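You operate a simulated robot arm through the tools that you are given. There is no shell and no other tool.

You run a simulated two-armed robot. Do the job below in one go: nothing can be reset, and whatever is moved stays where it is left.

Task
Oil both joints of the slide stuck in the red clamp and jack it loose.
Fine: stand it in the slide rack; pale-tip red brush and flat oil tin, brush back first; jack knob down again. Set down upright: pale-tip red brush.

The check looks at the end state, three seconds after you hand in, the way a careful person would. Anything else that was tipped, shoved, dropped, spilled or broken makes it a failure.

Robot
Two 7-joint arms with two-finger parallel grippers on one trunk that stands fixed in place. Base frame: the origin is at the foot of the trunk, x ahead of it, y to its left, z up. Units: mm, rad, N and s.
The left shoulder is at [71, 156, 1180], the right one opposite. Payload 3.91 kg a hand.
The TCP of each hand is the grasp point between the finger pads, 30 mm short of the fingertips. In the tool frame z runs along the fingers and y along their closing line. The gripper opens to 110 mm. The fingers are 20 mm wide and 10 mm thick; the gripper's body (48 by 112 mm) begins 55 mm behind the TCP.
Orientation is that of the tool frame in the base frame, as a unit quaternion [w, x, y, z]. With the fingers straight down and closing along the base's y, the tool's x points along the base's -x, its y along +y and its z along -z.

Tools
- The arms move only by the tool drive_tool. It takes "left_plan", "right_plan" or both (then of equal length, played together; a hand with none holds still); each is a list of rows, each a list of 7 numbers: the shift along the tool's x, y, z in units of 40 mm (1.0 is 40 mm), then the turn, a rotation vector about the tool's x, y, z in units of 8 degrees (1.0 is 8 degrees), then the gripper command, from -1 (fully open) to 1 (shut), values between in proportion. In form: [[dx, dy, dz, ax, ay, az, grip], ...]. A call has 1 to 20 rows; each row shifts and turns the commanded pose from where the row before left it, along the tool's axes as they then stand. A call with a number of a shift or a turn outside -1 to 1 is refused whole. Each row takes 0.2 s and may step no farther than 50 mm and 0.15 rad from the row before; otherwise, or with a gripper value out of range, the whole call is refused. A pose out of reach is approached as far as the arm can. The call stops where the force on the tool passes 40 N (or 10 N more than at its start, if that is more) or the arm is blocked; 0.2 s more then pass. The fingers move at their own pace (about 108 mm/s each) and stop on an object; they squeeze with about 37 N. The grip force told is the motor's: it shows also when the fingers shut on nothing. Time passes only in rows, and 0.2 s behind the last, so rows that do not move let the fingers close. The reply holds the time, the measured pose of the TCP, the force on the tool along the base axes, the opening and the grip force, in the units named above and with some noise, with the torque about the TCP (base axes, N m) and any sound that the robot's microphone picked up.
- Cameras (640 x 400 px; columns grow to the right, rows downward): "scene" is now at [142.8, 4.4, 1421.7]; the picture's right is [0.06, -1.00, 0.00], its down [-0.43, -0.02, -0.90] and it looks along [0.90, 0.05, -0.43] (base axes); focal length 264 px, centre (320, 200). "left" rides on the left gripper at [72, -17, -103] in its tool frame; the picture's right is [0.23, 0.97, 0.00], its down [-0.76, 0.18, -0.62] and it looks along [-0.61, 0.14, 0.78] (tool axes); focal length 222 px, centre (320, 200). "right" rides on the right gripper at [72, 17, -103] in its tool frame; the picture's right is [-0.23, 0.97, 0.00], its down [-0.76, -0.18, -0.62] and it looks along [-0.61, -0.14, 0.78] (tool axes); focal length 222 px, centre (320, 200). There is no depth. A picture from a camera that has moved, and an enlarged one, comes with that camera's place and axes in the base frame and with its lens.
- capture(camera): a new picture of that camera. The clock stands still meanwhile.
- slide_trunk(by): slides the trunk up (or, below 0, down) by that many mm; the arms and the scene camera ride with it, the base frame stays. It gives what a move gives, with no picture.
- head_to(pan, tilt): turns the head with the scene camera to pan (to the left, within 1.501 rad either way) and tilt (down, from -0.506 to 1.204), counted from straight ahead of the robot. It gives what a move gives.
- zoom(camera, box): a new picture of the part [left, top, right, bottom] of that camera's present view, enlarged. The clock stands still meanwhile.
- close_job(): hands the job in; it is judged then, once.

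Places have to be worked out from the pictures, the camera data and where the tool is seen. Open the grippers and draw the arms clear of the work before you hand the job in, unless the task says otherwise.

The tools are called by a JSON object that holds its "name" and its "arguments". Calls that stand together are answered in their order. drive_tool: Moves the arms, as the interface text tells. Its arguments: {"type":"object","properties":{"left_plan":{"type":"array"},"right_plan":{"type":"array"}},"required":[]} The other tools are called the same way: slide_trunk (by) slides the trunk up or down; head_to (pan, tilt) turns the head that bears the scene camera; capture (camera) takes a picture; zoom (camera, box) takes an enlarged picture of a part of a camera's view; close_job () hands the job in.

At the start:

```text
time_s: 0.0
left_tcp_pos: [686.6, 292.3, 1335.7]
left_ee_rot: [0.0, 0.0, 1.0, 0.0]
left_force: [-0.2, -1.0, 0.7]
left_ft_torque: [-0.01, 0.0, 0.02]
left_finger_gap: 110.2
left_grasp_force: 0.1
right_tcp_pos: [588.7, -253.5, 1346.4]
right_ee_rot: [0.0, 0.0, 1.0, 0.0]
right_force: [-0.8, -0.6, -0.5]
right_ft_torque: [0.0, -0.03, 0.03]
right_finger_gap: 110.0
right_grasp_force: 0.1
trunk travel left (down, up): [-625.0, 315.0]
head pan, tilt: [0.058, 0.443]
```

scene: 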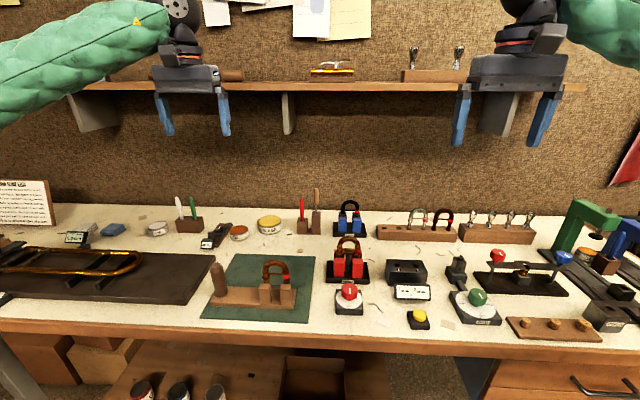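
right: 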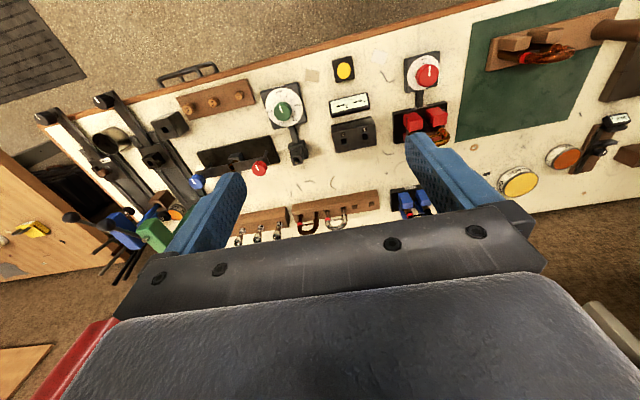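
left: 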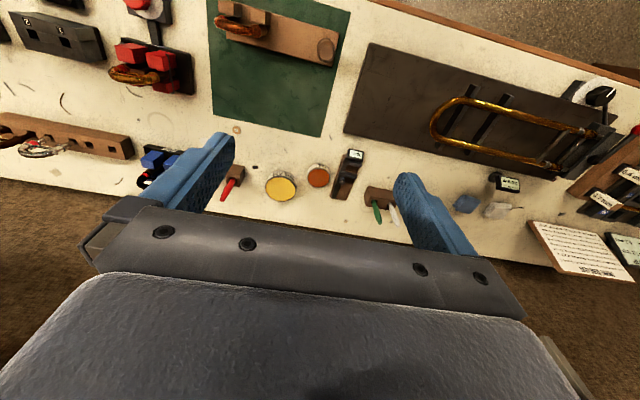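

I start by looking closer at the bench; the red clamp appears near the picture's centre with a red knob in front of it. I zoom in on several parts of the scene view.

{"name": "zoom", "arguments": {"camera": "scene", "box": [280, 180, 440, 340]}}

{"name": "zoom", "arguments": {"camera": "scene", "box": [130, 180, 330, 330]}}

{"name": "zoom", "arguments": {"camera": "scene", "box": [360, 180, 640, 350]}}

{"name": "zoom", "arguments": {"camera": "scene", "box": [0, 170, 220, 310]}}

{"name": "zoom", "arguments": {"camera": "scene", "box": [180, 0, 500, 150]}}

```text
2.50 times, centred on (360, 260) of scene
camera zoom: at [142.8, 4.4, 1421.7], right [0.06, -1.0, 0.0], down [-0.43, -0.02, -0.9], along [0.9, 0.05, -0.43], focal length 659 px, centre (220, 50)
```

zoom: 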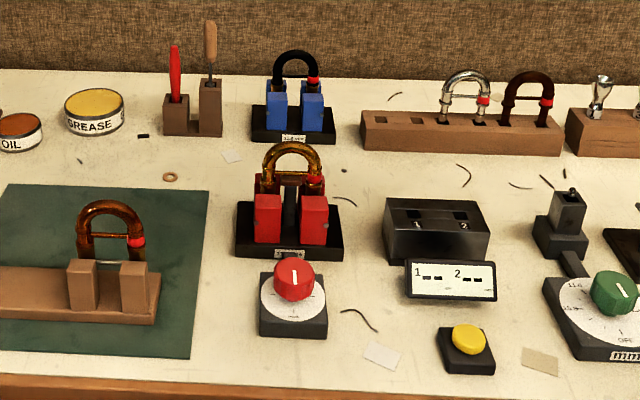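

```text
2.67 times, centred on (230, 255) of scene
camera zoom: at [142.8, 4.4, 1421.7], right [0.06, -1.0, 0.0], down [-0.43, -0.02, -0.9], along [0.9, 0.05, -0.43], focal length 703 px, centre (560, 53)
```

zoom: 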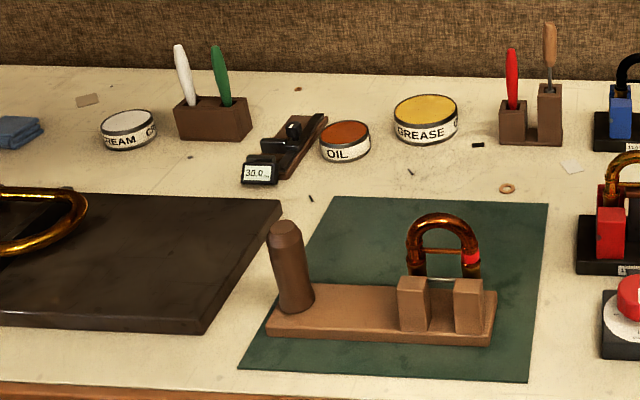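

```text
2.29 times, centred on (500, 265) of scene
camera zoom: at [142.8, 4.4, 1421.7], right [0.06, -1.0, 0.0], down [-0.43, -0.02, -0.9], along [0.9, 0.05, -0.43], focal length 603 px, centre (-91, 51)
```

zoom: 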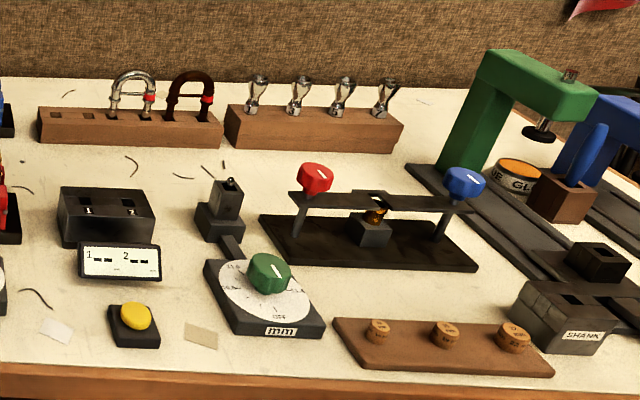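

```text
2.86 times, centred on (110, 240) of scene
camera zoom: at [142.8, 4.4, 1421.7], right [0.06, -1.0, 0.0], down [-0.43, -0.02, -0.9], along [0.9, 0.05, -0.43], focal length 754 px, centre (920, 86)
```

zoom: 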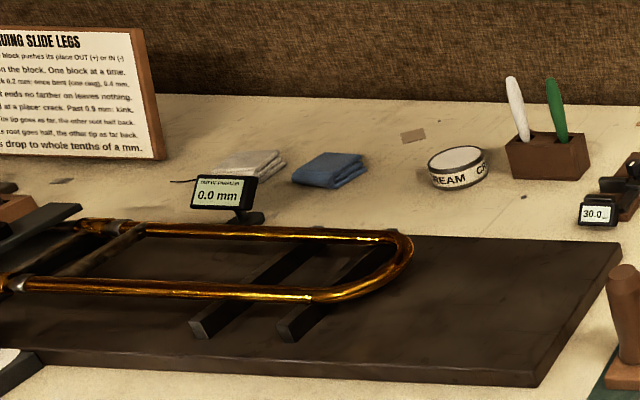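

```text
2.00 times, centred on (340, 75) of scene
camera zoom: at [142.8, 4.4, 1421.7], right [0.06, -1.0, 0.0], down [-0.43, -0.02, -0.9], along [0.9, 0.05, -0.43], focal length 527 px, centre (280, 450)
```

zoom: 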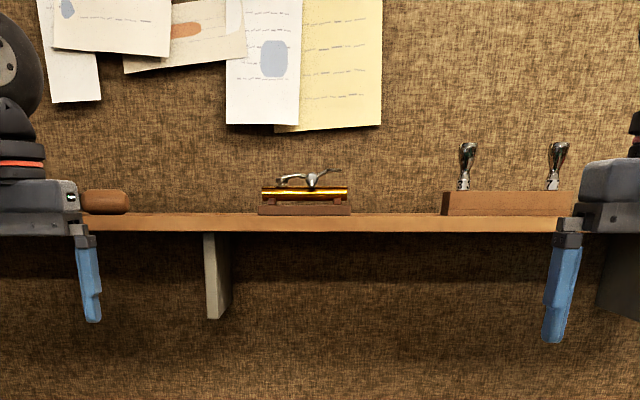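

The red clamp, slide and jack knob are visible. I look around with the head to find written instructions and other brushes/tins before moving anything.

{"name": "head_to", "arguments": {"pan": 0.75, "tilt": 0.45}}

{"name": "capture", "arguments": {"camera": "scene"}}

{"name": "head_to", "arguments": {"pan": -0.75, "tilt": 0.45}}

{"name": "capture", "arguments": {"camera": "scene"}}

```text
time_s: 1.1
left_tcp_pos: [687.4, 293.0, 1336.6]
left_ee_rot: [0.0, 0.0, 1.0, 0.0]
left_force: [-0.2, 0.2, 0.1]
left_ft_torque: [0.0, 0.0, 0.01]
left_finger_gap: 110.3
left_grasp_force: 0.2
right_tcp_pos: [587.8, -253.5, 1344.9]
right_ee_rot: [0.0, 0.0, 1.0, 0.0]
right_force: [-0.6, 0.3, -0.9]
right_ft_torque: [0.01, 0.02, -0.01]
right_finger_gap: 110.0
right_grasp_force: 0.1
trunk travel left (down, up): [-625.0, 315.0]
head pan, tilt: [0.75, 0.45]
```

```text
taken
camera scene: at [118.2, 61.6, 1421.1], right [0.68, -0.73, 0.0], down [-0.32, -0.3, -0.9], along [0.66, 0.61, -0.44], focal length 264 px, centre (320, 200)
```

scene: 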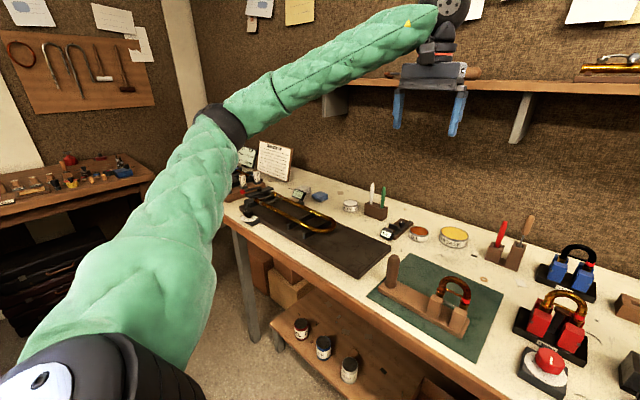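

```text
time_s: 2.7
left_tcp_pos: [687.2, 293.1, 1335.9]
left_ee_rot: [0.0, 0.0, 1.0, 0.0]
left_force: [-0.5, -0.2, 0.1]
left_ft_torque: [0.0, 0.03, 0.01]
left_finger_gap: 109.9
left_grasp_force: 0.1
right_tcp_pos: [587.9, -253.3, 1345.0]
right_ee_rot: [0.0, 0.0, 1.0, 0.0]
right_force: [-0.6, 0.5, -0.6]
right_ft_torque: [0.04, -0.03, -0.01]
right_finger_gap: 109.9
right_grasp_force: 0.1
trunk travel left (down, up): [-625.0, 315.0]
head pan, tilt: [-0.75, 0.45]
```

```text
taken
camera scene: at [118.2, -63.6, 1421.1], right [-0.68, -0.73, 0.0], down [-0.32, 0.3, -0.9], along [0.66, -0.61, -0.44], focal length 264 px, centre (320, 200)
```

scene: 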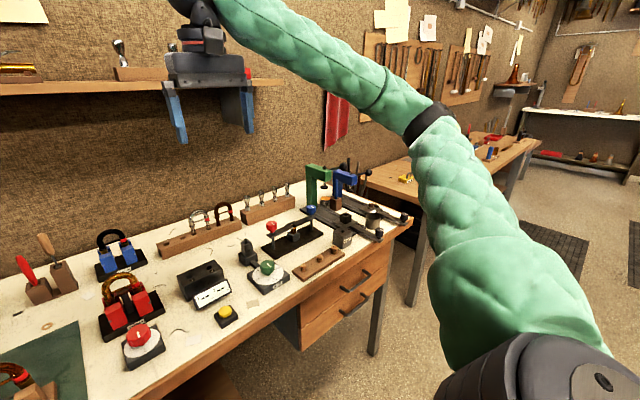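

The jars under the bench and various signs are seen. I zoom on the left sign, the bottles under the bench, and the right part.

{"name": "zoom", "arguments": {"camera": "scene", "box": [0, 200, 300, 390]}}

{"name": "zoom", "arguments": {"camera": "scene", "box": [220, 150, 420, 290]}}

{"name": "head_to", "arguments": {"pan": 0.75, "tilt": 0.5}}

{"name": "zoom", "arguments": {"camera": "scene", "box": [220, 120, 340, 200]}}

{"name": "zoom", "arguments": {"camera": "scene", "box": [280, 160, 480, 290]}}

{"name": "zoom", "arguments": {"camera": "scene", "box": [440, 180, 640, 310]}}

{"name": "zoom", "arguments": {"camera": "scene", "box": [260, 280, 400, 380]}}

```text
2.11 times, centred on (150, 295) of scene
camera zoom: at [118.2, -63.6, 1421.1], right [-0.68, -0.73, 0.0], down [-0.32, 0.3, -0.9], along [0.66, -0.61, -0.44], focal length 555 px, centre (678, 0)
```

zoom: 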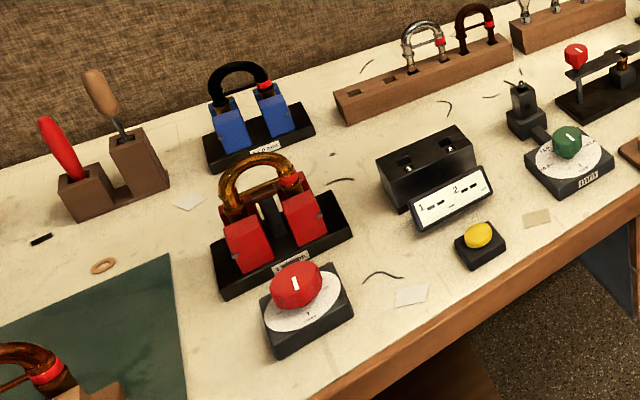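

```text
2.86 times, centred on (320, 220) of scene
camera zoom: at [118.2, -63.6, 1421.1], right [-0.68, -0.73, 0.0], down [-0.32, 0.3, -0.9], along [0.66, -0.61, -0.44], focal length 754 px, centre (320, 143)
```

zoom: 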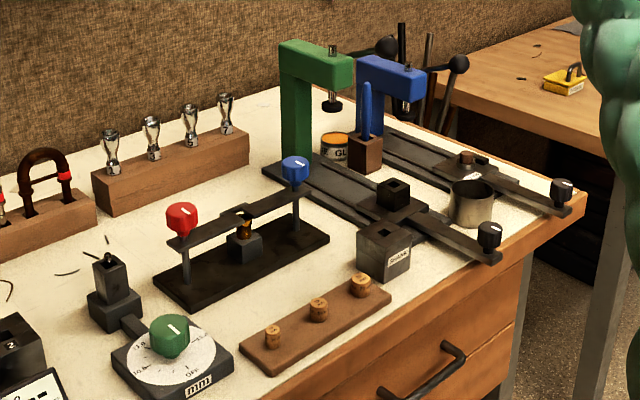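

```text
time_s: 4.3
left_tcp_pos: [686.5, 292.4, 1335.6]
left_ee_rot: [-0.001, 0.0, 1.0, 0.0]
left_force: [-0.3, -0.4, 0.1]
left_ft_torque: [0.01, 0.02, 0.03]
left_finger_gap: 110.2
left_grasp_force: 0.0
right_tcp_pos: [589.1, -253.6, 1345.1]
right_ee_rot: [-0.001, 0.001, 1.0, 0.0]
right_force: [-0.1, 0.3, 0.5]
right_ft_torque: [-0.02, -0.01, 0.01]
right_finger_gap: 110.3
right_grasp_force: 0.0
trunk travel left (down, up): [-625.0, 315.0]
head pan, tilt: [0.75, 0.499]
```

```text
5.00 times, centred on (280, 160) of scene
camera zoom: at [117.6, 61.0, 1416.6], right [0.68, -0.73, 0.0], down [-0.35, -0.33, -0.88], along [0.64, 0.6, -0.48], focal length 1319 px, centre (520, 400)
```

zoom: 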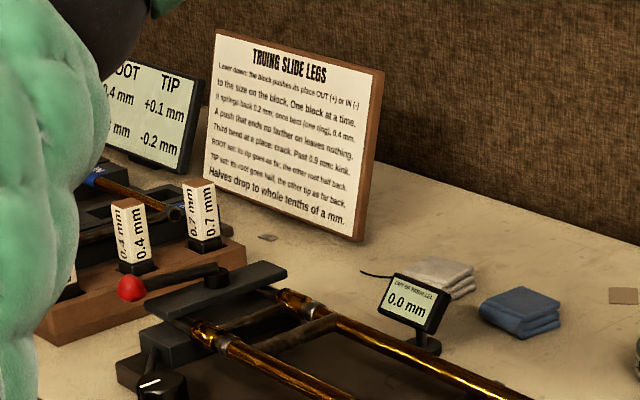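

```text
3.08 times, centred on (380, 225) of scene
camera zoom: at [117.6, 61.0, 1416.6], right [0.68, -0.73, 0.0], down [-0.35, -0.33, -0.88], along [0.64, 0.6, -0.48], focal length 811 px, centre (135, 123)
```

zoom: 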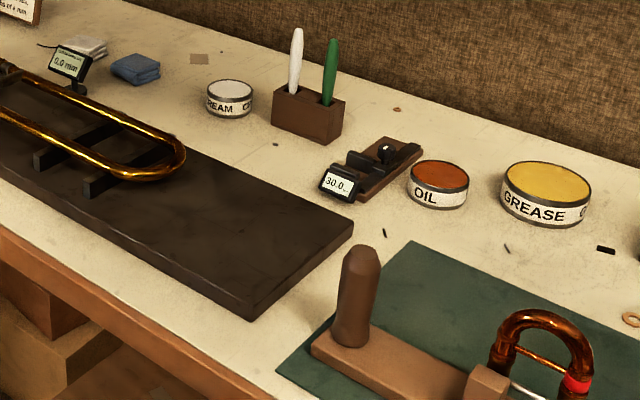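

```text
3.08 times, centred on (540, 245) of scene
camera zoom: at [117.6, 61.0, 1416.6], right [0.68, -0.73, 0.0], down [-0.35, -0.33, -0.88], along [0.64, 0.6, -0.48], focal length 811 px, centre (-357, 62)
```

zoom: 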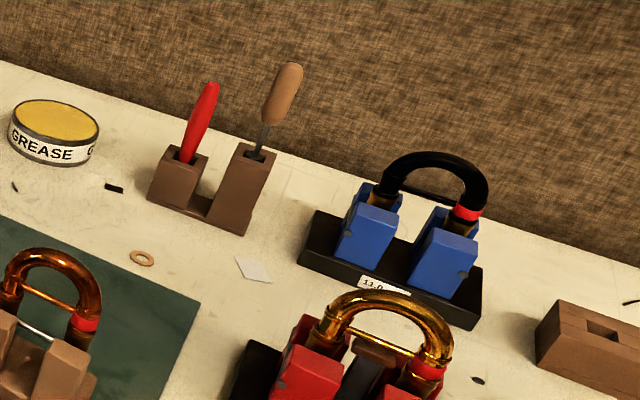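

```text
4.00 times, centred on (330, 330) of scene
camera zoom: at [117.6, 61.0, 1416.6], right [0.68, -0.73, 0.0], down [-0.35, -0.33, -0.88], along [0.64, 0.6, -0.48], focal length 1055 px, centre (280, -320)
```

zoom: 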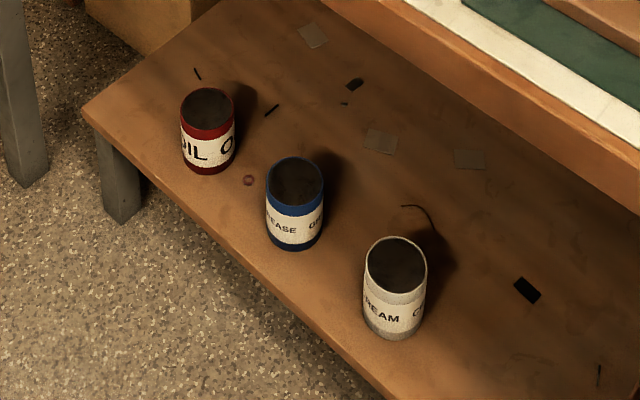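

I return the head to the centre and tilt it down more to take closer zoomed pictures of the clamp, racks, brush holder and tin.

{"name": "head_to", "arguments": {"pan": 0.0, "tilt": 0.6}}

{"name": "capture", "arguments": {"camera": "scene"}}

{"name": "zoom", "arguments": {"camera": "scene", "box": [300, 150, 400, 280]}}

{"name": "zoom", "arguments": {"camera": "scene", "box": [360, 140, 480, 220]}}

{"name": "zoom", "arguments": {"camera": "scene", "box": [200, 120, 340, 210]}}

```text
time_s: 5.4
left_tcp_pos: [686.4, 293.1, 1336.3]
left_ee_rot: [0.0, 0.0, 1.0, -0.001]
left_force: [-0.2, -0.1, -0.9]
left_ft_torque: [0.02, -0.02, 0.02]
left_finger_gap: 110.1
left_grasp_force: 0.0
right_tcp_pos: [587.0, -254.0, 1345.5]
right_ee_rot: [0.0, 0.0, 1.0, 0.001]
right_force: [-0.2, 0.4, 0.5]
right_ft_torque: [0.0, -0.01, 0.02]
right_finger_gap: 110.1
right_grasp_force: 0.1
trunk travel left (down, up): [-625.0, 315.0]
head pan, tilt: [0.0, 0.6]
```

```text
taken
camera scene: at [139.4, -0.9, 1407.5], right [0.0, -1.0, 0.0], down [-0.57, 0.0, -0.82], along [0.82, 0.0, -0.57], focal length 264 px, centre (320, 200)
```

scene: 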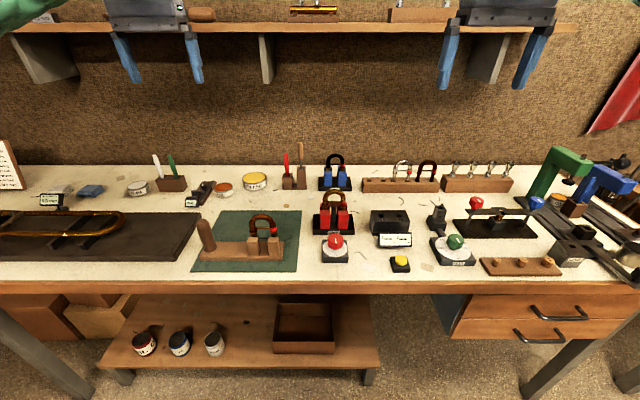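

```text
3.08 times, centred on (350, 215) of scene
camera zoom: at [139.4, -0.9, 1407.5], right [0.0, -1.0, 0.0], down [-0.57, 0.0, -0.82], along [0.82, 0.0, -0.57], focal length 811 px, centre (228, 154)
```

zoom: 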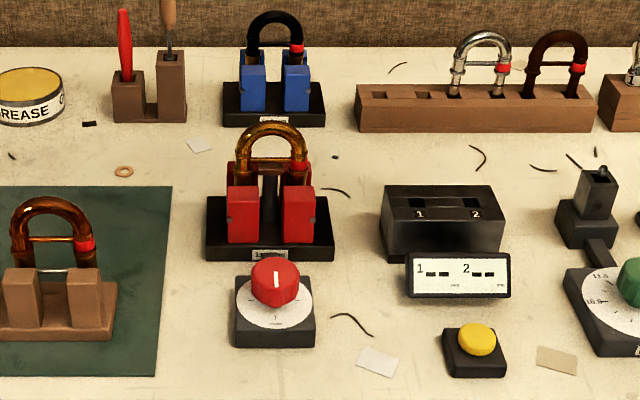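

```text
5.00 times, centred on (420, 180) of scene
camera zoom: at [139.4, -0.9, 1407.5], right [0.0, -1.0, 0.0], down [-0.57, 0.0, -0.82], along [0.82, 0.0, -0.57], focal length 1319 px, centre (-180, 300)
```

zoom: 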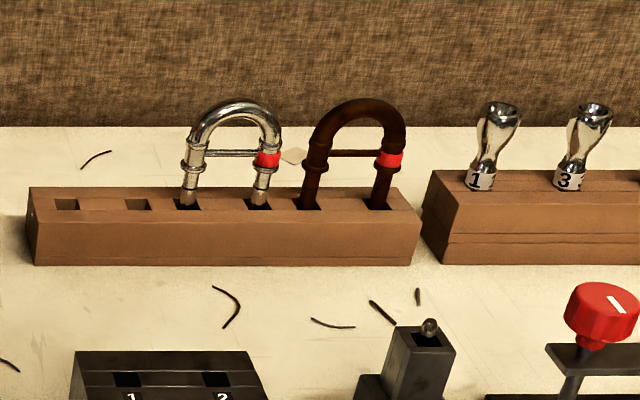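

```text
4.44 times, centred on (270, 165) of scene
camera zoom: at [139.4, -0.9, 1407.5], right [0.0, -1.0, 0.0], down [-0.57, 0.0, -0.82], along [0.82, 0.0, -0.57], focal length 1172 px, centre (542, 356)
```

zoom: 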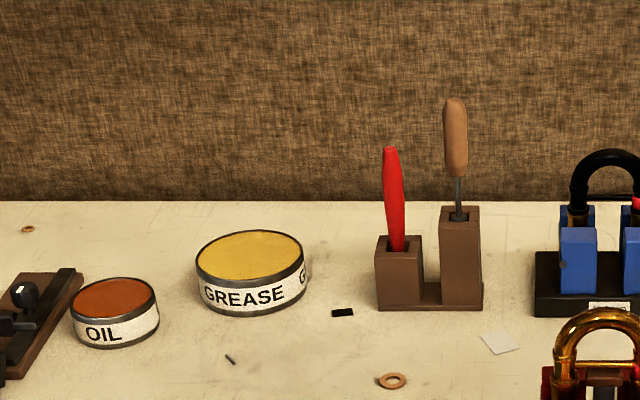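

The rack's two left holes look empty, next to the chrome and dark slides. I lower the trunk 150 mm to gain a vertical baseline for triangulation and more reach, then look again.

{"name": "slide_trunk", "arguments": {"by": -150}}

{"name": "capture", "arguments": {"camera": "scene"}}

{"name": "zoom", "arguments": {"camera": "scene", "box": [300, 100, 400, 230]}}

{"name": "zoom", "arguments": {"camera": "scene", "box": [360, 90, 480, 170]}}

{"name": "zoom", "arguments": {"camera": "scene", "box": [200, 80, 340, 170]}}

{"name": "capture", "arguments": {"camera": "left"}}

{"name": "capture", "arguments": {"camera": "right"}}

```text
time_s: 7.1
left_tcp_pos: [687.1, 293.4, 1186.2]
left_ee_rot: [-0.001, 0.0, 1.0, 0.001]
left_force: [-0.2, 0.4, -0.7]
left_ft_torque: [0.0, 0.01, 0.0]
left_finger_gap: 110.1
left_grasp_force: 0.1
right_tcp_pos: [587.9, -253.5, 1195.2]
right_ee_rot: [0.0, 0.0, 1.0, 0.0]
right_force: [0.2, 0.6, -0.1]
right_ft_torque: [-0.02, -0.03, 0.01]
right_finger_gap: 109.8
right_grasp_force: 0.0
trunk travel left (down, up): [-475.0, 465.0]
head pan, tilt: [0.0, 0.6]
```

```text
taken
camera scene: at [139.0, -1.0, 1257.7], right [0.0, -1.0, 0.0], down [-0.57, 0.0, -0.82], along [0.82, 0.0, -0.57], focal length 264 px, centre (320, 200)
```

scene: 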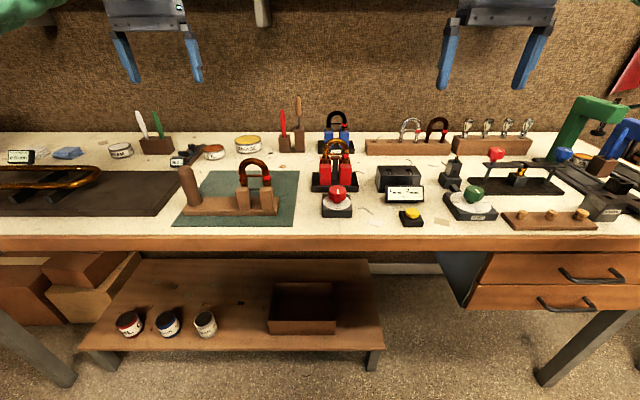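

```text
3.08 times, centred on (350, 165) of scene
camera zoom: at [139.0, -1.0, 1257.7], right [0.0, -1.0, 0.0], down [-0.57, 0.0, -0.82], along [0.82, 0.0, -0.57], focal length 811 px, centre (228, 308)
```

zoom: 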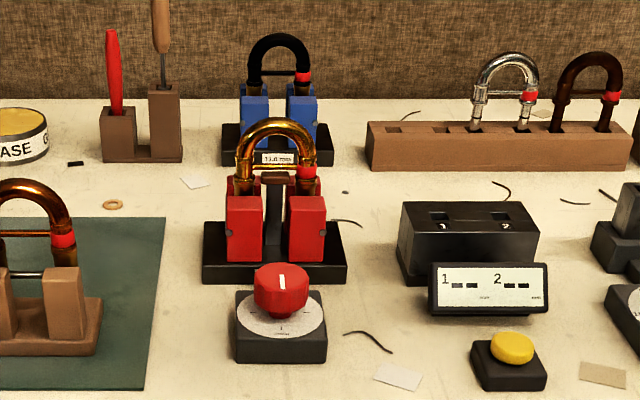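

```text
5.00 times, centred on (420, 130) of scene
camera zoom: at [139.0, -1.0, 1257.7], right [0.0, -1.0, 0.0], down [-0.57, 0.0, -0.82], along [0.82, 0.0, -0.57], focal length 1319 px, centre (-180, 550)
```

zoom: 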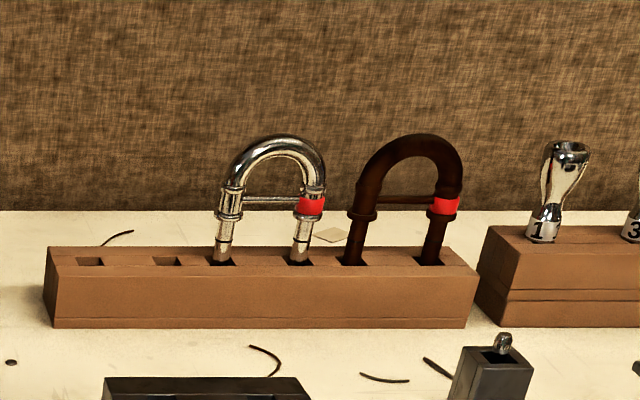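

```text
4.44 times, centred on (270, 125) of scene
camera zoom: at [139.0, -1.0, 1257.7], right [0.0, -1.0, 0.0], down [-0.57, 0.0, -0.82], along [0.82, 0.0, -0.57], focal length 1172 px, centre (542, 533)
```

zoom: 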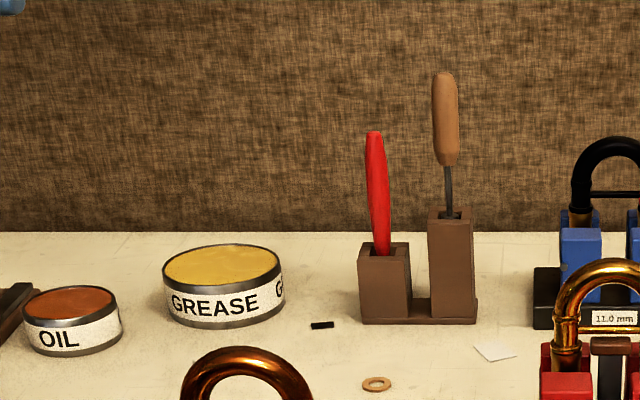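

```text
taken
camera left: at [614.1, 275.5, 1289.1], right [-0.23, 0.97, 0.0], down [0.76, 0.18, 0.62], along [0.61, 0.14, -0.78], focal length 222 px, centre (320, 200)
```

left: 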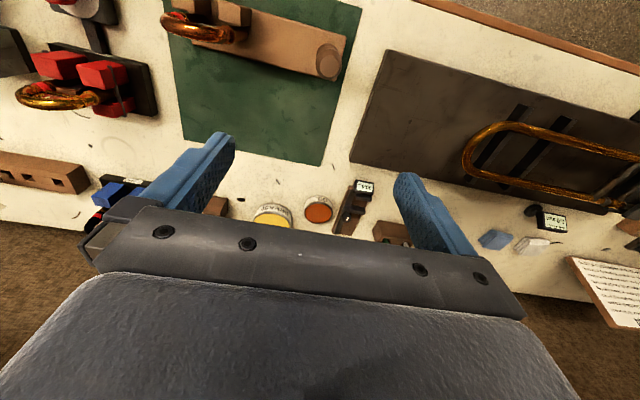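

```text
taken
camera right: at [515.2, -235.6, 1299.3], right [0.23, 0.97, 0.0], down [0.76, -0.18, 0.62], along [0.61, -0.14, -0.78], focal length 222 px, centre (320, 200)
```

right: 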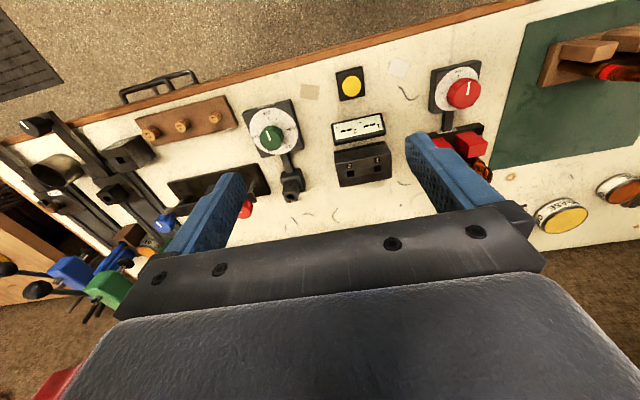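

The vertical baseline gives a bench surface near z≈883, the red clamp base near x≈727, y from 20 to -102, and the rack around x≈968 with empty holes near y≈-179 and -229. I zoom hard on the clamp, knob and brush for detail.

{"name": "zoom", "arguments": {"camera": "scene", "box": [305, 130, 369, 170]}}

{"name": "zoom", "arguments": {"camera": "scene", "box": [313, 178, 361, 218]}}

{"name": "zoom", "arguments": {"camera": "scene", "box": [190, 95, 310, 170]}}

{"name": "zoom", "arguments": {"camera": "scene", "box": [360, 110, 460, 160]}}

```text
10.00 times, centred on (337, 150) of scene
camera zoom: at [139.0, -1.0, 1257.7], right [0.0, -1.0, 0.0], down [-0.57, 0.0, -0.82], along [0.82, 0.0, -0.57], focal length 2637 px, centre (150, 700)
```

zoom: 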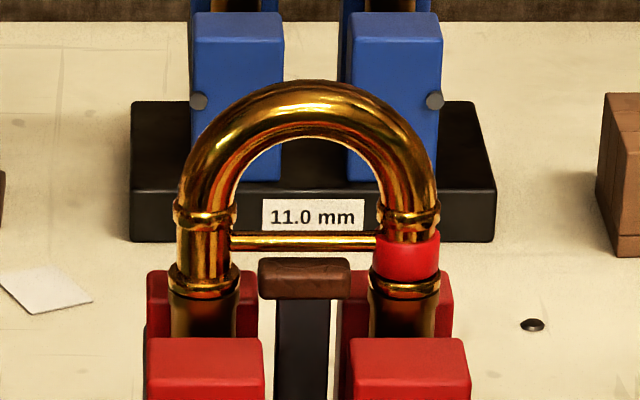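

```text
10.00 times, centred on (337, 198) of scene
camera zoom: at [139.0, -1.0, 1257.7], right [0.0, -1.0, 0.0], down [-0.57, 0.0, -0.82], along [0.82, 0.0, -0.57], focal length 2637 px, centre (150, 220)
```

zoom: 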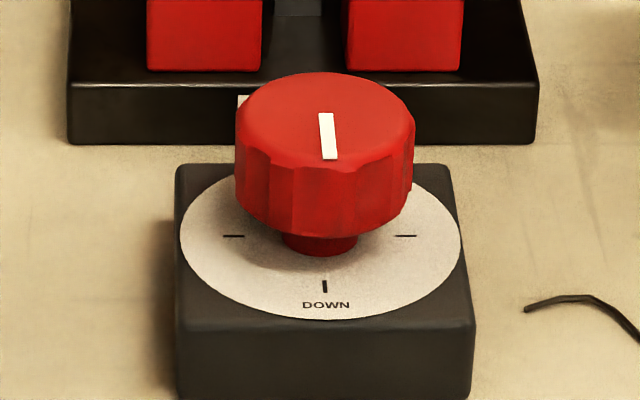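

```text
5.33 times, centred on (250, 132) of scene
camera zoom: at [139.0, -1.0, 1257.7], right [0.0, -1.0, 0.0], down [-0.57, 0.0, -0.82], along [0.82, 0.0, -0.57], focal length 1406 px, centre (693, 560)
```

zoom: 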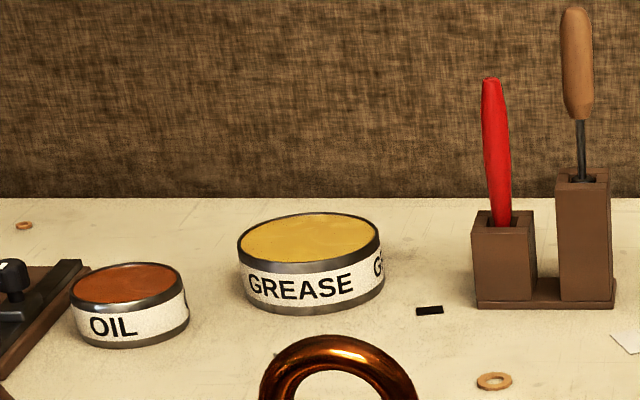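

```text
6.40 times, centred on (410, 135) of scene
camera zoom: at [139.0, -1.0, 1257.7], right [0.0, -1.0, 0.0], down [-0.57, 0.0, -0.82], along [0.82, 0.0, -0.57], focal length 1688 px, centre (-256, 616)
```

zoom: 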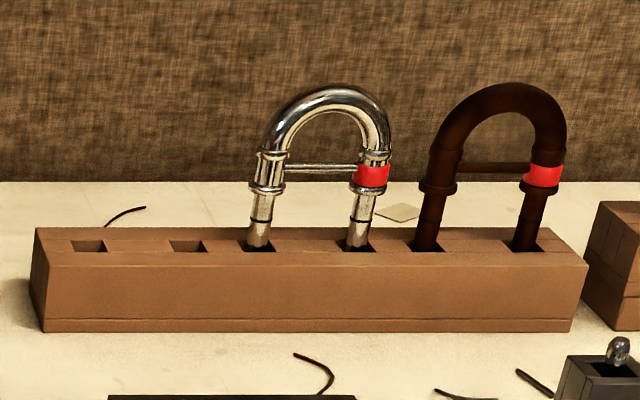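

The clamp's joints show just under the ferrules at about (760, -15) and (760, -66), z≈957-962; the knob points at DOWN; the brush stands near (990, 121) with its top near z≈1018. I move the left hand toward the brush holder and tilt it forward 48° to look with its wrist camera.

{"name": "drive_tool", "arguments": {"left_plan": [[-0.716, -0.665, 0.28, 0, 0, 0, -1], [-0.716, -0.665, 0.28, 0, 0, 0, -1], [-0.716, -0.665, 0.28, 0, 0, 0, -1], [-0.716, -0.665, 0.28, 0, 0, 0, -1], [-0.716, -0.665, 0.28, 0, 0, 0, -1], [0, 0, 0, 0, -1, 0, 0.3], [0, 0, 0, 0, -1, 0, 0.3], [0, 0, 0, 0, -1, 0, 0.3], [0, 0, 0, 0, -1, 0, 0.3], [0, 0, 0, 0, -1, 0, 0.3], [0, 0, 0, 0, -1, 0, 0.3]]}}

{"name": "capture", "arguments": {"camera": "left"}}

{"name": "capture", "arguments": {"camera": "scene"}}

```text
time_s: 9.5
left_tcp_pos: [830.1, 160.0, 1130.4]
left_ee_rot: [0.407, -0.001, 0.913, -0.001]
left_force: [0.1, 0.0, 0.4]
left_ft_torque: [0.0, 0.0, 0.02]
left_finger_gap: 38.6
left_grasp_force: 0.2
right_tcp_pos: [589.1, -252.6, 1194.8]
right_ee_rot: [0.0, 0.001, 1.0, 0.0]
right_force: [0.7, -0.4, 0.4]
right_ft_torque: [-0.02, 0.01, -0.01]
right_finger_gap: 110.0
right_grasp_force: 0.2
trunk travel left (down, up): [-475.0, 465.0]
head pan, tilt: [0.0, 0.6]
```

```text
taken
camera left: at [704.6, 142.5, 1144.5], right [-0.15, 0.97, -0.17], down [0.05, 0.18, 0.98], along [0.99, 0.14, -0.07], focal length 222 px, centre (320, 200)
```

left: 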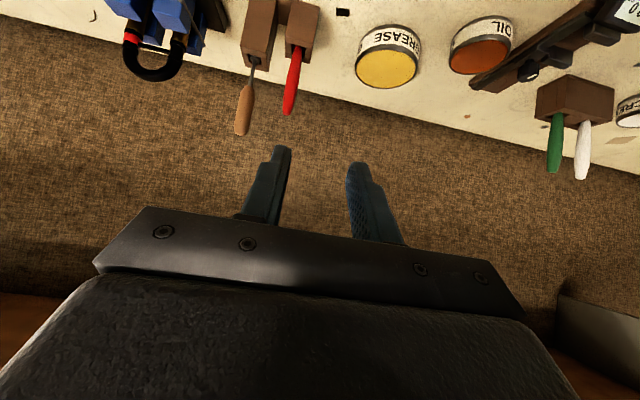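

```text
taken
camera scene: at [139.3, -0.8, 1257.6], right [0.0, -1.0, 0.0], down [-0.57, 0.0, -0.82], along [0.82, 0.0, -0.57], focal length 264 px, centre (320, 200)
```

scene: 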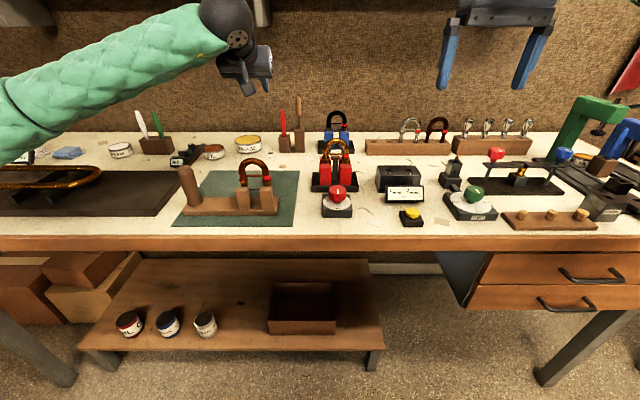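

The brush resolves to about (993, 119.5), z 932-1020, near vertical; the wood-handled tool is at y≈68. I tilt one more step to 56° and move to a stand-off 90 mm short of the grip along the fingers, opening about 38 mm.

{"name": "drive_tool", "arguments": {"left_plan": [[0, 0, 0, 0, -1, 0, 0.3], [0.1875, -0.3375, 0.984, 0, 0, 0, 0.3], [0.1875, -0.3375, 0.984, 0, 0, 0, 0.3], [0.1875, -0.3375, 0.984, 0, 0, 0, 0.3]]}}

{"name": "capture", "arguments": {"camera": "left"}}

{"name": "zoom", "arguments": {"camera": "scene", "box": [220, 60, 340, 160]}}

```text
time_s: 10.5
left_tcp_pos: [917.2, 119.3, 1044.5]
left_ee_rot: [0.469, -0.001, 0.883, 0.001]
left_force: [1.0, -0.6, -0.1]
left_ft_torque: [0.01, 0.01, 0.0]
left_finger_gap: 38.6
left_grasp_force: 0.0
right_tcp_pos: [589.5, -254.2, 1194.5]
right_ee_rot: [-0.001, 0.0, 1.0, 0.001]
right_force: [0.2, 0.2, 0.0]
right_ft_torque: [0.03, 0.02, -0.04]
right_finger_gap: 110.2
right_grasp_force: 0.1
trunk travel left (down, up): [-475.0, 465.0]
head pan, tilt: [0.0, 0.6]
```

```text
taken
camera left: at [791.1, 101.3, 1041.3], right [-0.13, 0.97, -0.19], down [-0.09, 0.18, 0.98], along [0.99, 0.14, 0.06], focal length 222 px, centre (320, 200)
```

left: 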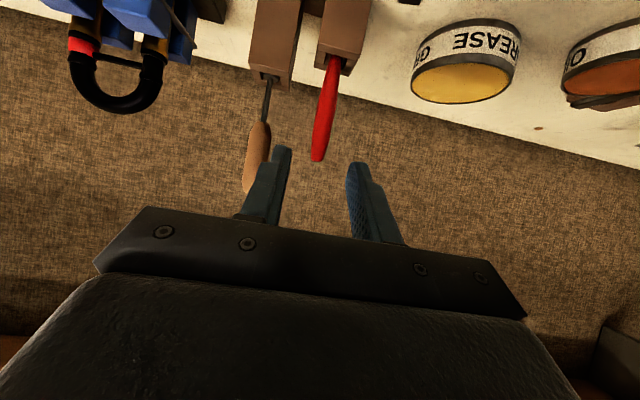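

```text
4.00 times, centred on (280, 110) of scene
camera zoom: at [140.6, -1.6, 1257.3], right [0.0, -1.0, 0.0], down [-0.57, 0.0, -0.82], along [0.82, 0.0, -0.57], focal length 1055 px, centre (480, 560)
```

zoom: 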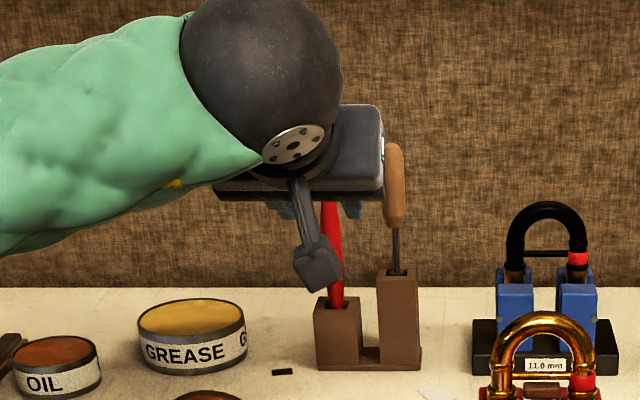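

The brush lies centred between the fingers (about 1 mm to the left of TCP). I advance 90 mm along the fingers, then close on the handle.

{"name": "drive_tool", "arguments": {"left_plan": [[0, 0.01, 0.75, 0, 0, 0, 0.3], [0, 0.01, 0.75, 0, 0, 0, 0.3], [0, 0.01, 0.75, 0, 0, 0, 0.3], [0, 0, 0, 0, 0, 0, 0.3]]}}

{"name": "capture", "arguments": {"camera": "left"}}

{"name": "zoom", "arguments": {"camera": "scene", "box": [220, 60, 340, 160]}}

```text
time_s: 11.5
left_tcp_pos: [990.6, 122.0, 994.3]
left_ee_rot: [0.47, 0.0, 0.883, 0.0]
left_force: [0.1, 1.1, 0.5]
left_ft_torque: [0.01, 0.03, 0.05]
left_finger_gap: 38.4
left_grasp_force: 0.2
right_tcp_pos: [587.6, -253.0, 1195.2]
right_ee_rot: [0.0, 0.0, 1.0, 0.0]
right_force: [-0.5, 0.8, 0.2]
right_ft_torque: [0.03, 0.01, -0.01]
right_finger_gap: 110.1
right_grasp_force: 0.0
trunk travel left (down, up): [-475.0, 465.0]
head pan, tilt: [0.0, 0.6]
```

```text
taken
camera left: at [864.5, 103.2, 992.1], right [-0.13, 0.97, -0.19], down [-0.09, 0.18, 0.98], along [0.99, 0.14, 0.07], focal length 222 px, centre (320, 200)
```

left: 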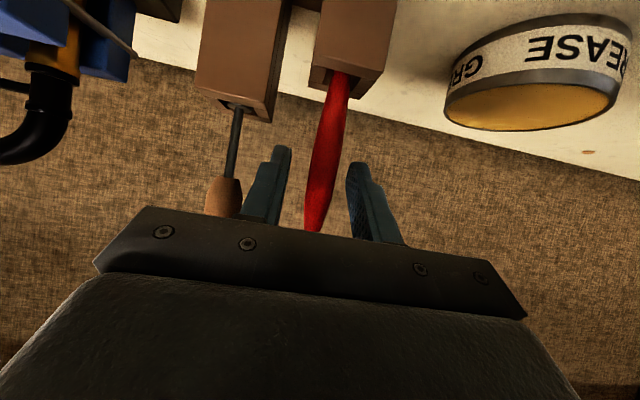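

```text
4.00 times, centred on (280, 110) of scene
camera zoom: at [138.7, -0.9, 1257.6], right [0.0, -1.0, 0.0], down [-0.56, 0.0, -0.83], along [0.83, 0.0, -0.56], focal length 1055 px, centre (480, 560)
```

zoom: 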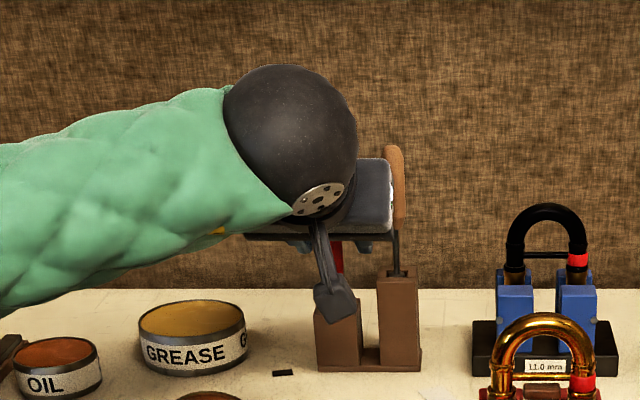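

The handle passes right through the grasp point. I close the fingers and wait for grip.

{"name": "drive_tool", "arguments": {"left_plan": [[0, 0, 0, 0, 0, 0, 1], [0, 0, 0, 0, 0, 0, 1], [0, 0, 0, 0, 0, 0, 1]]}}

{"name": "capture", "arguments": {"camera": "left"}}

```text
time_s: 12.3
left_tcp_pos: [991.0, 120.1, 994.5]
left_ee_rot: [0.47, 0.0, 0.883, 0.0]
left_force: [0.2, -1.0, -0.4]
left_ft_torque: [-0.02, -0.01, 0.01]
left_finger_gap: 13.9
left_grasp_force: 36.7
right_tcp_pos: [587.1, -253.8, 1195.1]
right_ee_rot: [0.0, 0.0, 1.0, 0.0]
right_force: [-0.7, 0.1, -0.1]
right_ft_torque: [0.03, -0.02, 0.04]
right_finger_gap: 110.0
right_grasp_force: 0.0
trunk travel left (down, up): [-475.0, 465.0]
head pan, tilt: [0.0, 0.6]
```

```text
taken
camera left: at [864.8, 103.0, 991.7], right [-0.13, 0.97, -0.19], down [-0.09, 0.18, 0.98], along [0.99, 0.14, 0.07], focal length 222 px, centre (320, 200)
```

left: 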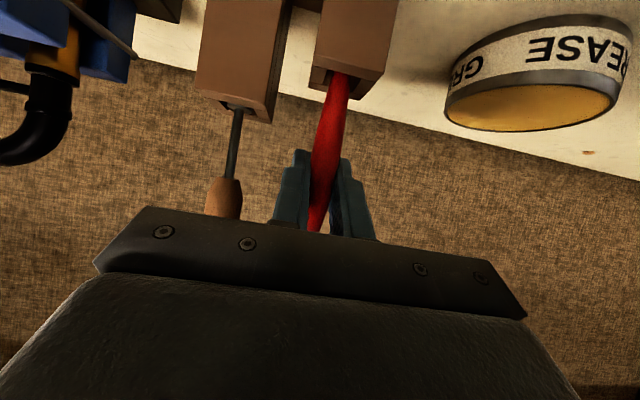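

Grip is firm (gap 13.9 mm, 36.7 N). I lift the brush straight up 100 mm out of its holder and look.

{"name": "drive_tool", "arguments": {"left_plan": [[-0.415, 0, -0.28, 0, 0, 0, 1], [-0.415, 0, -0.28, 0, 0, 0, 1], [-0.415, 0, -0.28, 0, 0, 0, 1], [-0.415, 0, -0.28, 0, 0, 0, 1], [-0.415, 0, -0.28, 0, 0, 0, 1]]}}

{"name": "capture", "arguments": {"camera": "left"}}

{"name": "zoom", "arguments": {"camera": "scene", "box": [220, 40, 340, 160]}}

```text
time_s: 13.5
left_tcp_pos: [989.3, 121.4, 1096.0]
left_ee_rot: [0.469, 0.001, 0.883, -0.001]
left_force: [-0.2, -0.3, -0.2]
left_ft_torque: [0.02, 0.02, -0.04]
left_finger_gap: 13.5
left_grasp_force: 37.3
right_tcp_pos: [587.2, -254.0, 1195.1]
right_ee_rot: [0.0, 0.0, 1.0, 0.0]
right_force: [0.5, 0.7, -0.1]
right_ft_torque: [0.02, 0.01, -0.01]
right_finger_gap: 110.0
right_grasp_force: 0.0
trunk travel left (down, up): [-475.0, 465.0]
head pan, tilt: [0.0, 0.6]
```

```text
taken
camera left: at [863.4, 103.1, 1093.2], right [-0.13, 0.97, -0.19], down [-0.09, 0.18, 0.98], along [0.99, 0.14, 0.07], focal length 222 px, centre (320, 200)
```

left: 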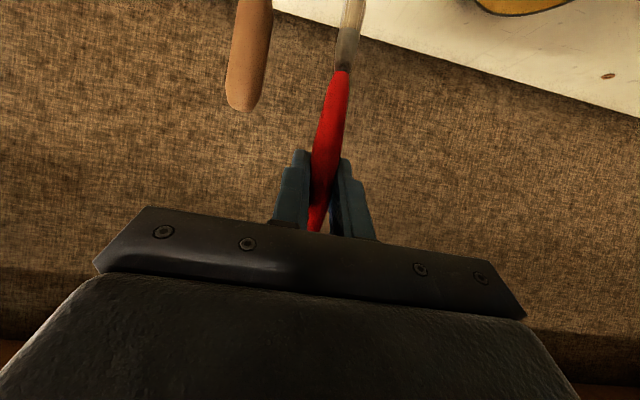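

```text
3.33 times, centred on (280, 100) of scene
camera zoom: at [138.9, -1.3, 1257.5], right [0.0, -1.0, 0.0], down [-0.57, 0.0, -0.82], along [0.82, 0.0, -0.57], focal length 879 px, centre (453, 533)
```

zoom: 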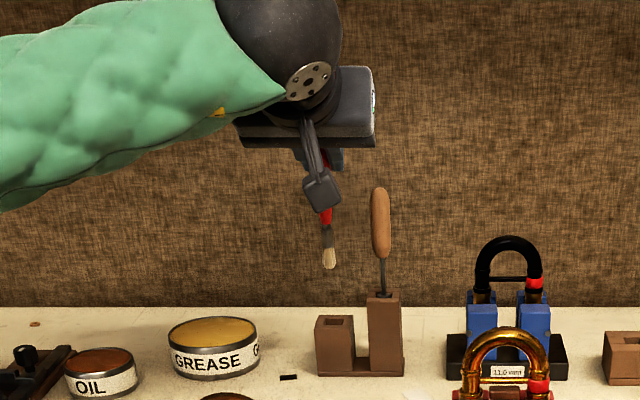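

The tip is pale, about 109 mm below the TCP. The oil tin's open top is centred near (949, 348) with its rim at z≈910. I carry the brush over it, keeping the tip about 25 mm above the rim.

{"name": "drive_tool", "arguments": {"left_plan": [[0, 0.95, 0, 0, 0, 0, 1], [0.15, 0.95, -0.03, 0, 0, 0, 1], [0.3, 0.95, -0.03, 0, 0, 0, 1], [0.4, 0.95, -0.03, 0, 0, 0, 1], [0.4, 0.95, -0.04, 0, 0, 0, 1], [0.4, 0.95, -0.04, 0, 0, 0, 1]]}}

{"name": "capture", "arguments": {"camera": "left"}}

{"name": "zoom", "arguments": {"camera": "scene", "box": [160, 70, 280, 170]}}

```text
time_s: 14.9
left_tcp_pos: [946.6, 349.7, 1044.5]
left_ee_rot: [0.47, 0.001, 0.883, -0.001]
left_force: [-1.0, -0.1, 0.3]
left_ft_torque: [-0.03, -0.01, 0.02]
left_finger_gap: 13.6
left_grasp_force: 37.1
right_tcp_pos: [587.2, -252.6, 1195.8]
right_ee_rot: [0.001, 0.0, 1.0, 0.0]
right_force: [0.6, -0.6, 0.6]
right_ft_torque: [-0.01, 0.0, -0.02]
right_finger_gap: 109.8
right_grasp_force: 0.1
trunk travel left (down, up): [-475.0, 465.0]
head pan, tilt: [0.0, 0.6]
```

```text
taken
camera left: at [820.1, 332.7, 1041.2], right [-0.13, 0.97, -0.19], down [-0.09, 0.18, 0.98], along [0.99, 0.14, 0.07], focal length 222 px, centre (320, 200)
```

left: 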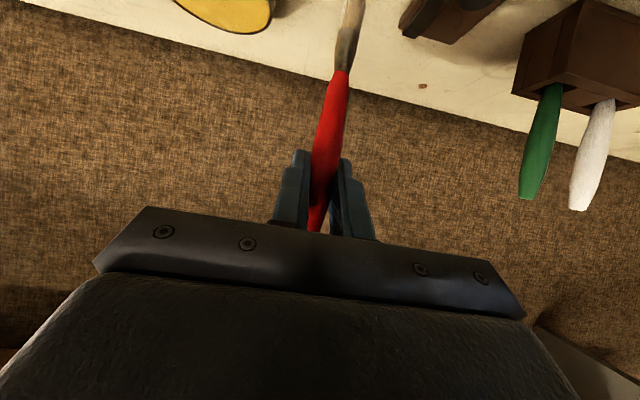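

```text
4.00 times, centred on (220, 120) of scene
camera zoom: at [139.0, 0.0, 1257.6], right [0.0, -1.0, 0.0], down [-0.57, 0.0, -0.82], along [0.82, 0.0, -0.57], focal length 1055 px, centre (720, 520)
```

zoom: 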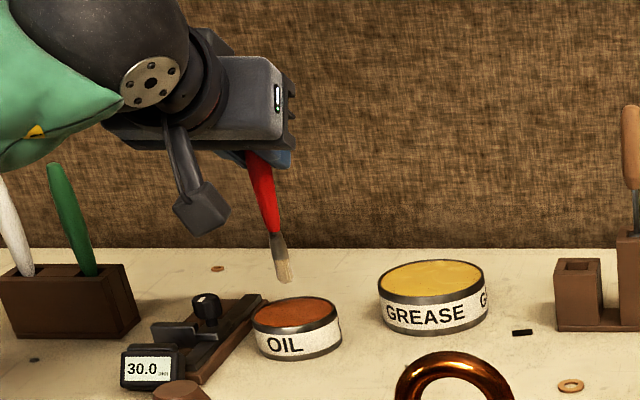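

Tip hovers over the oil surface, within 5 mm of its centre. I lower it about 32 mm gently and hold.

{"name": "drive_tool", "arguments": {"left_plan": [[0.25, -0.07, 0.1, 0, 0, 0, 1], [0.22, 0, 0.15, 0, 0, 0, 1], [0.22, 0, 0.15, 0, 0, 0, 1], [0, 0, 0, 0, 0, 0, 1], [0, 0, 0, 0, 0, 0, 1]]}}

{"name": "zoom", "arguments": {"camera": "scene", "box": [190, 100, 270, 170]}}

```text
time_s: 16.1
left_tcp_pos: [943.8, 343.9, 1016.8]
left_ee_rot: [0.471, 0.0, 0.882, 0.0]
left_force: [4.6, 0.3, 29.2]
left_ft_torque: [0.05, -0.54, -0.02]
left_finger_gap: 13.6
left_grasp_force: 37.6
right_tcp_pos: [586.0, -254.0, 1195.7]
right_ee_rot: [0.001, 0.0, 1.0, 0.0]
right_force: [0.0, 1.1, 0.9]
right_ft_torque: [0.02, 0.01, -0.02]
right_finger_gap: 109.7
right_grasp_force: 0.0
trunk travel left (down, up): [-475.0, 465.0]
head pan, tilt: [0.0, 0.6]
```

```text
5.71 times, centred on (230, 135) of scene
camera zoom: at [137.2, -1.8, 1258.1], right [0.0, -1.0, 0.0], down [-0.56, 0.0, -0.83], along [0.83, 0.0, -0.56], focal length 1507 px, centre (834, 571)
```

zoom: 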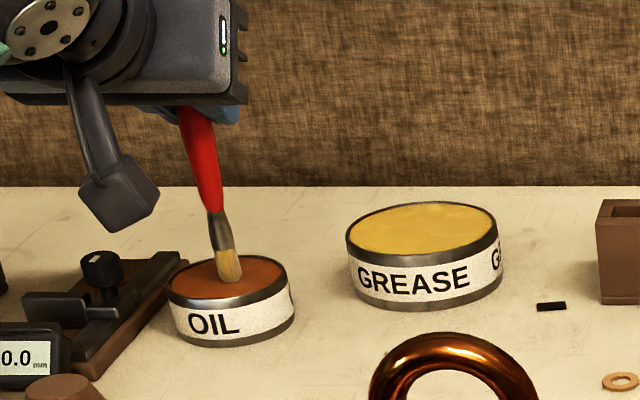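

Tip is pressing on the oil surface with 29 N, a bit hard. I ease up 4 mm, dwell a moment in light contact, then lift 35 mm and inspect the bristles.

{"name": "drive_tool", "arguments": {"left_plan": [[-0.083, 0, -0.056, 0, 0, 0, 1], [0, 0, 0, 0, 0, 0, 1], [0, 0, 0, 0, 0, 0, 1], [0, 0, 0, 0, 0, 0, 1]]}}

{"name": "drive_tool", "arguments": {"left_plan": [[-0.4, 0, -0.27, 0, 0, 0, 1], [-0.4, 0, -0.27, 0, 0, 0, 1], [0, 0, 0, 0, 0, 0, 1]]}}

{"name": "zoom", "arguments": {"camera": "scene", "box": [190, 100, 270, 170]}}

{"name": "capture", "arguments": {"camera": "left"}}

```text
time_s: 17.1
left_tcp_pos: [945.3, 345.6, 1017.2]
left_ee_rot: [0.469, -0.001, 0.883, 0.001]
left_force: [-1.6, 0.0, 15.6]
left_ft_torque: [-0.01, 0.13, 0.01]
left_finger_gap: 13.6
left_grasp_force: 37.5
right_tcp_pos: [587.8, -254.5, 1195.0]
right_ee_rot: [0.0, -0.001, 1.0, 0.0]
right_force: [-0.1, -0.7, 0.2]
right_ft_torque: [0.01, 0.01, -0.01]
right_finger_gap: 110.0
right_grasp_force: 0.0
trunk travel left (down, up): [-475.0, 465.0]
head pan, tilt: [0.0, 0.6]
```

```text
time_s: 17.9
left_tcp_pos: [944.9, 346.2, 1053.9]
left_ee_rot: [0.469, 0.0, 0.883, 0.0]
left_force: [0.4, 0.4, 0.5]
left_ft_torque: [-0.02, -0.01, -0.04]
left_finger_gap: 13.8
left_grasp_force: 37.0
right_tcp_pos: [589.1, -253.0, 1195.0]
right_ee_rot: [0.001, 0.0, 1.0, -0.001]
right_force: [-0.6, -0.7, -0.3]
right_ft_torque: [-0.03, -0.02, 0.0]
right_finger_gap: 109.8
right_grasp_force: 0.1
trunk travel left (down, up): [-475.0, 465.0]
head pan, tilt: [0.0, 0.6]
```

```text
5.71 times, centred on (230, 135) of scene
camera zoom: at [139.4, -0.8, 1257.4], right [0.0, -1.0, 0.0], down [-0.57, 0.0, -0.82], along [0.82, 0.0, -0.57], focal length 1507 px, centre (834, 571)
```

zoom: 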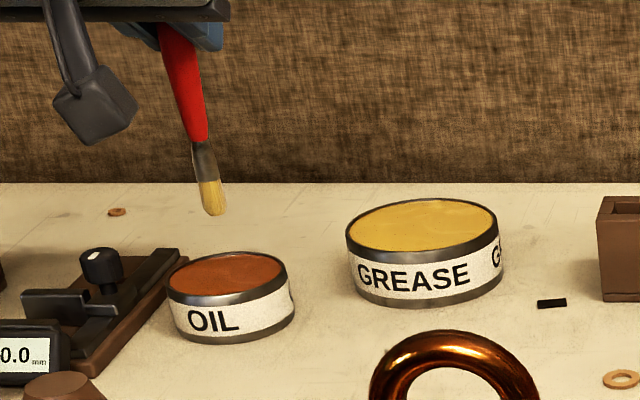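

```text
taken
camera left: at [818.8, 328.5, 1051.4], right [-0.13, 0.97, -0.19], down [-0.09, 0.18, 0.98], along [0.99, 0.14, 0.06], focal length 222 px, centre (320, 200)
```

left: 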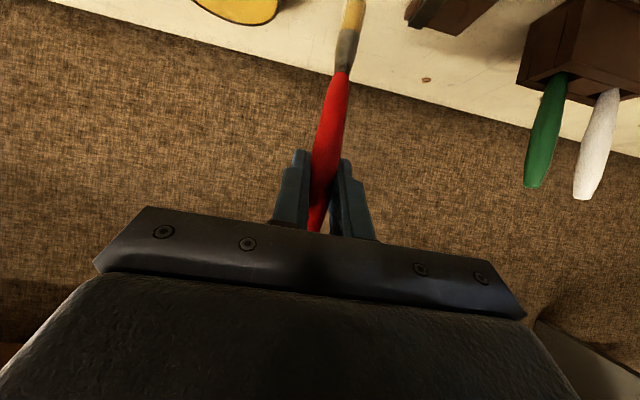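

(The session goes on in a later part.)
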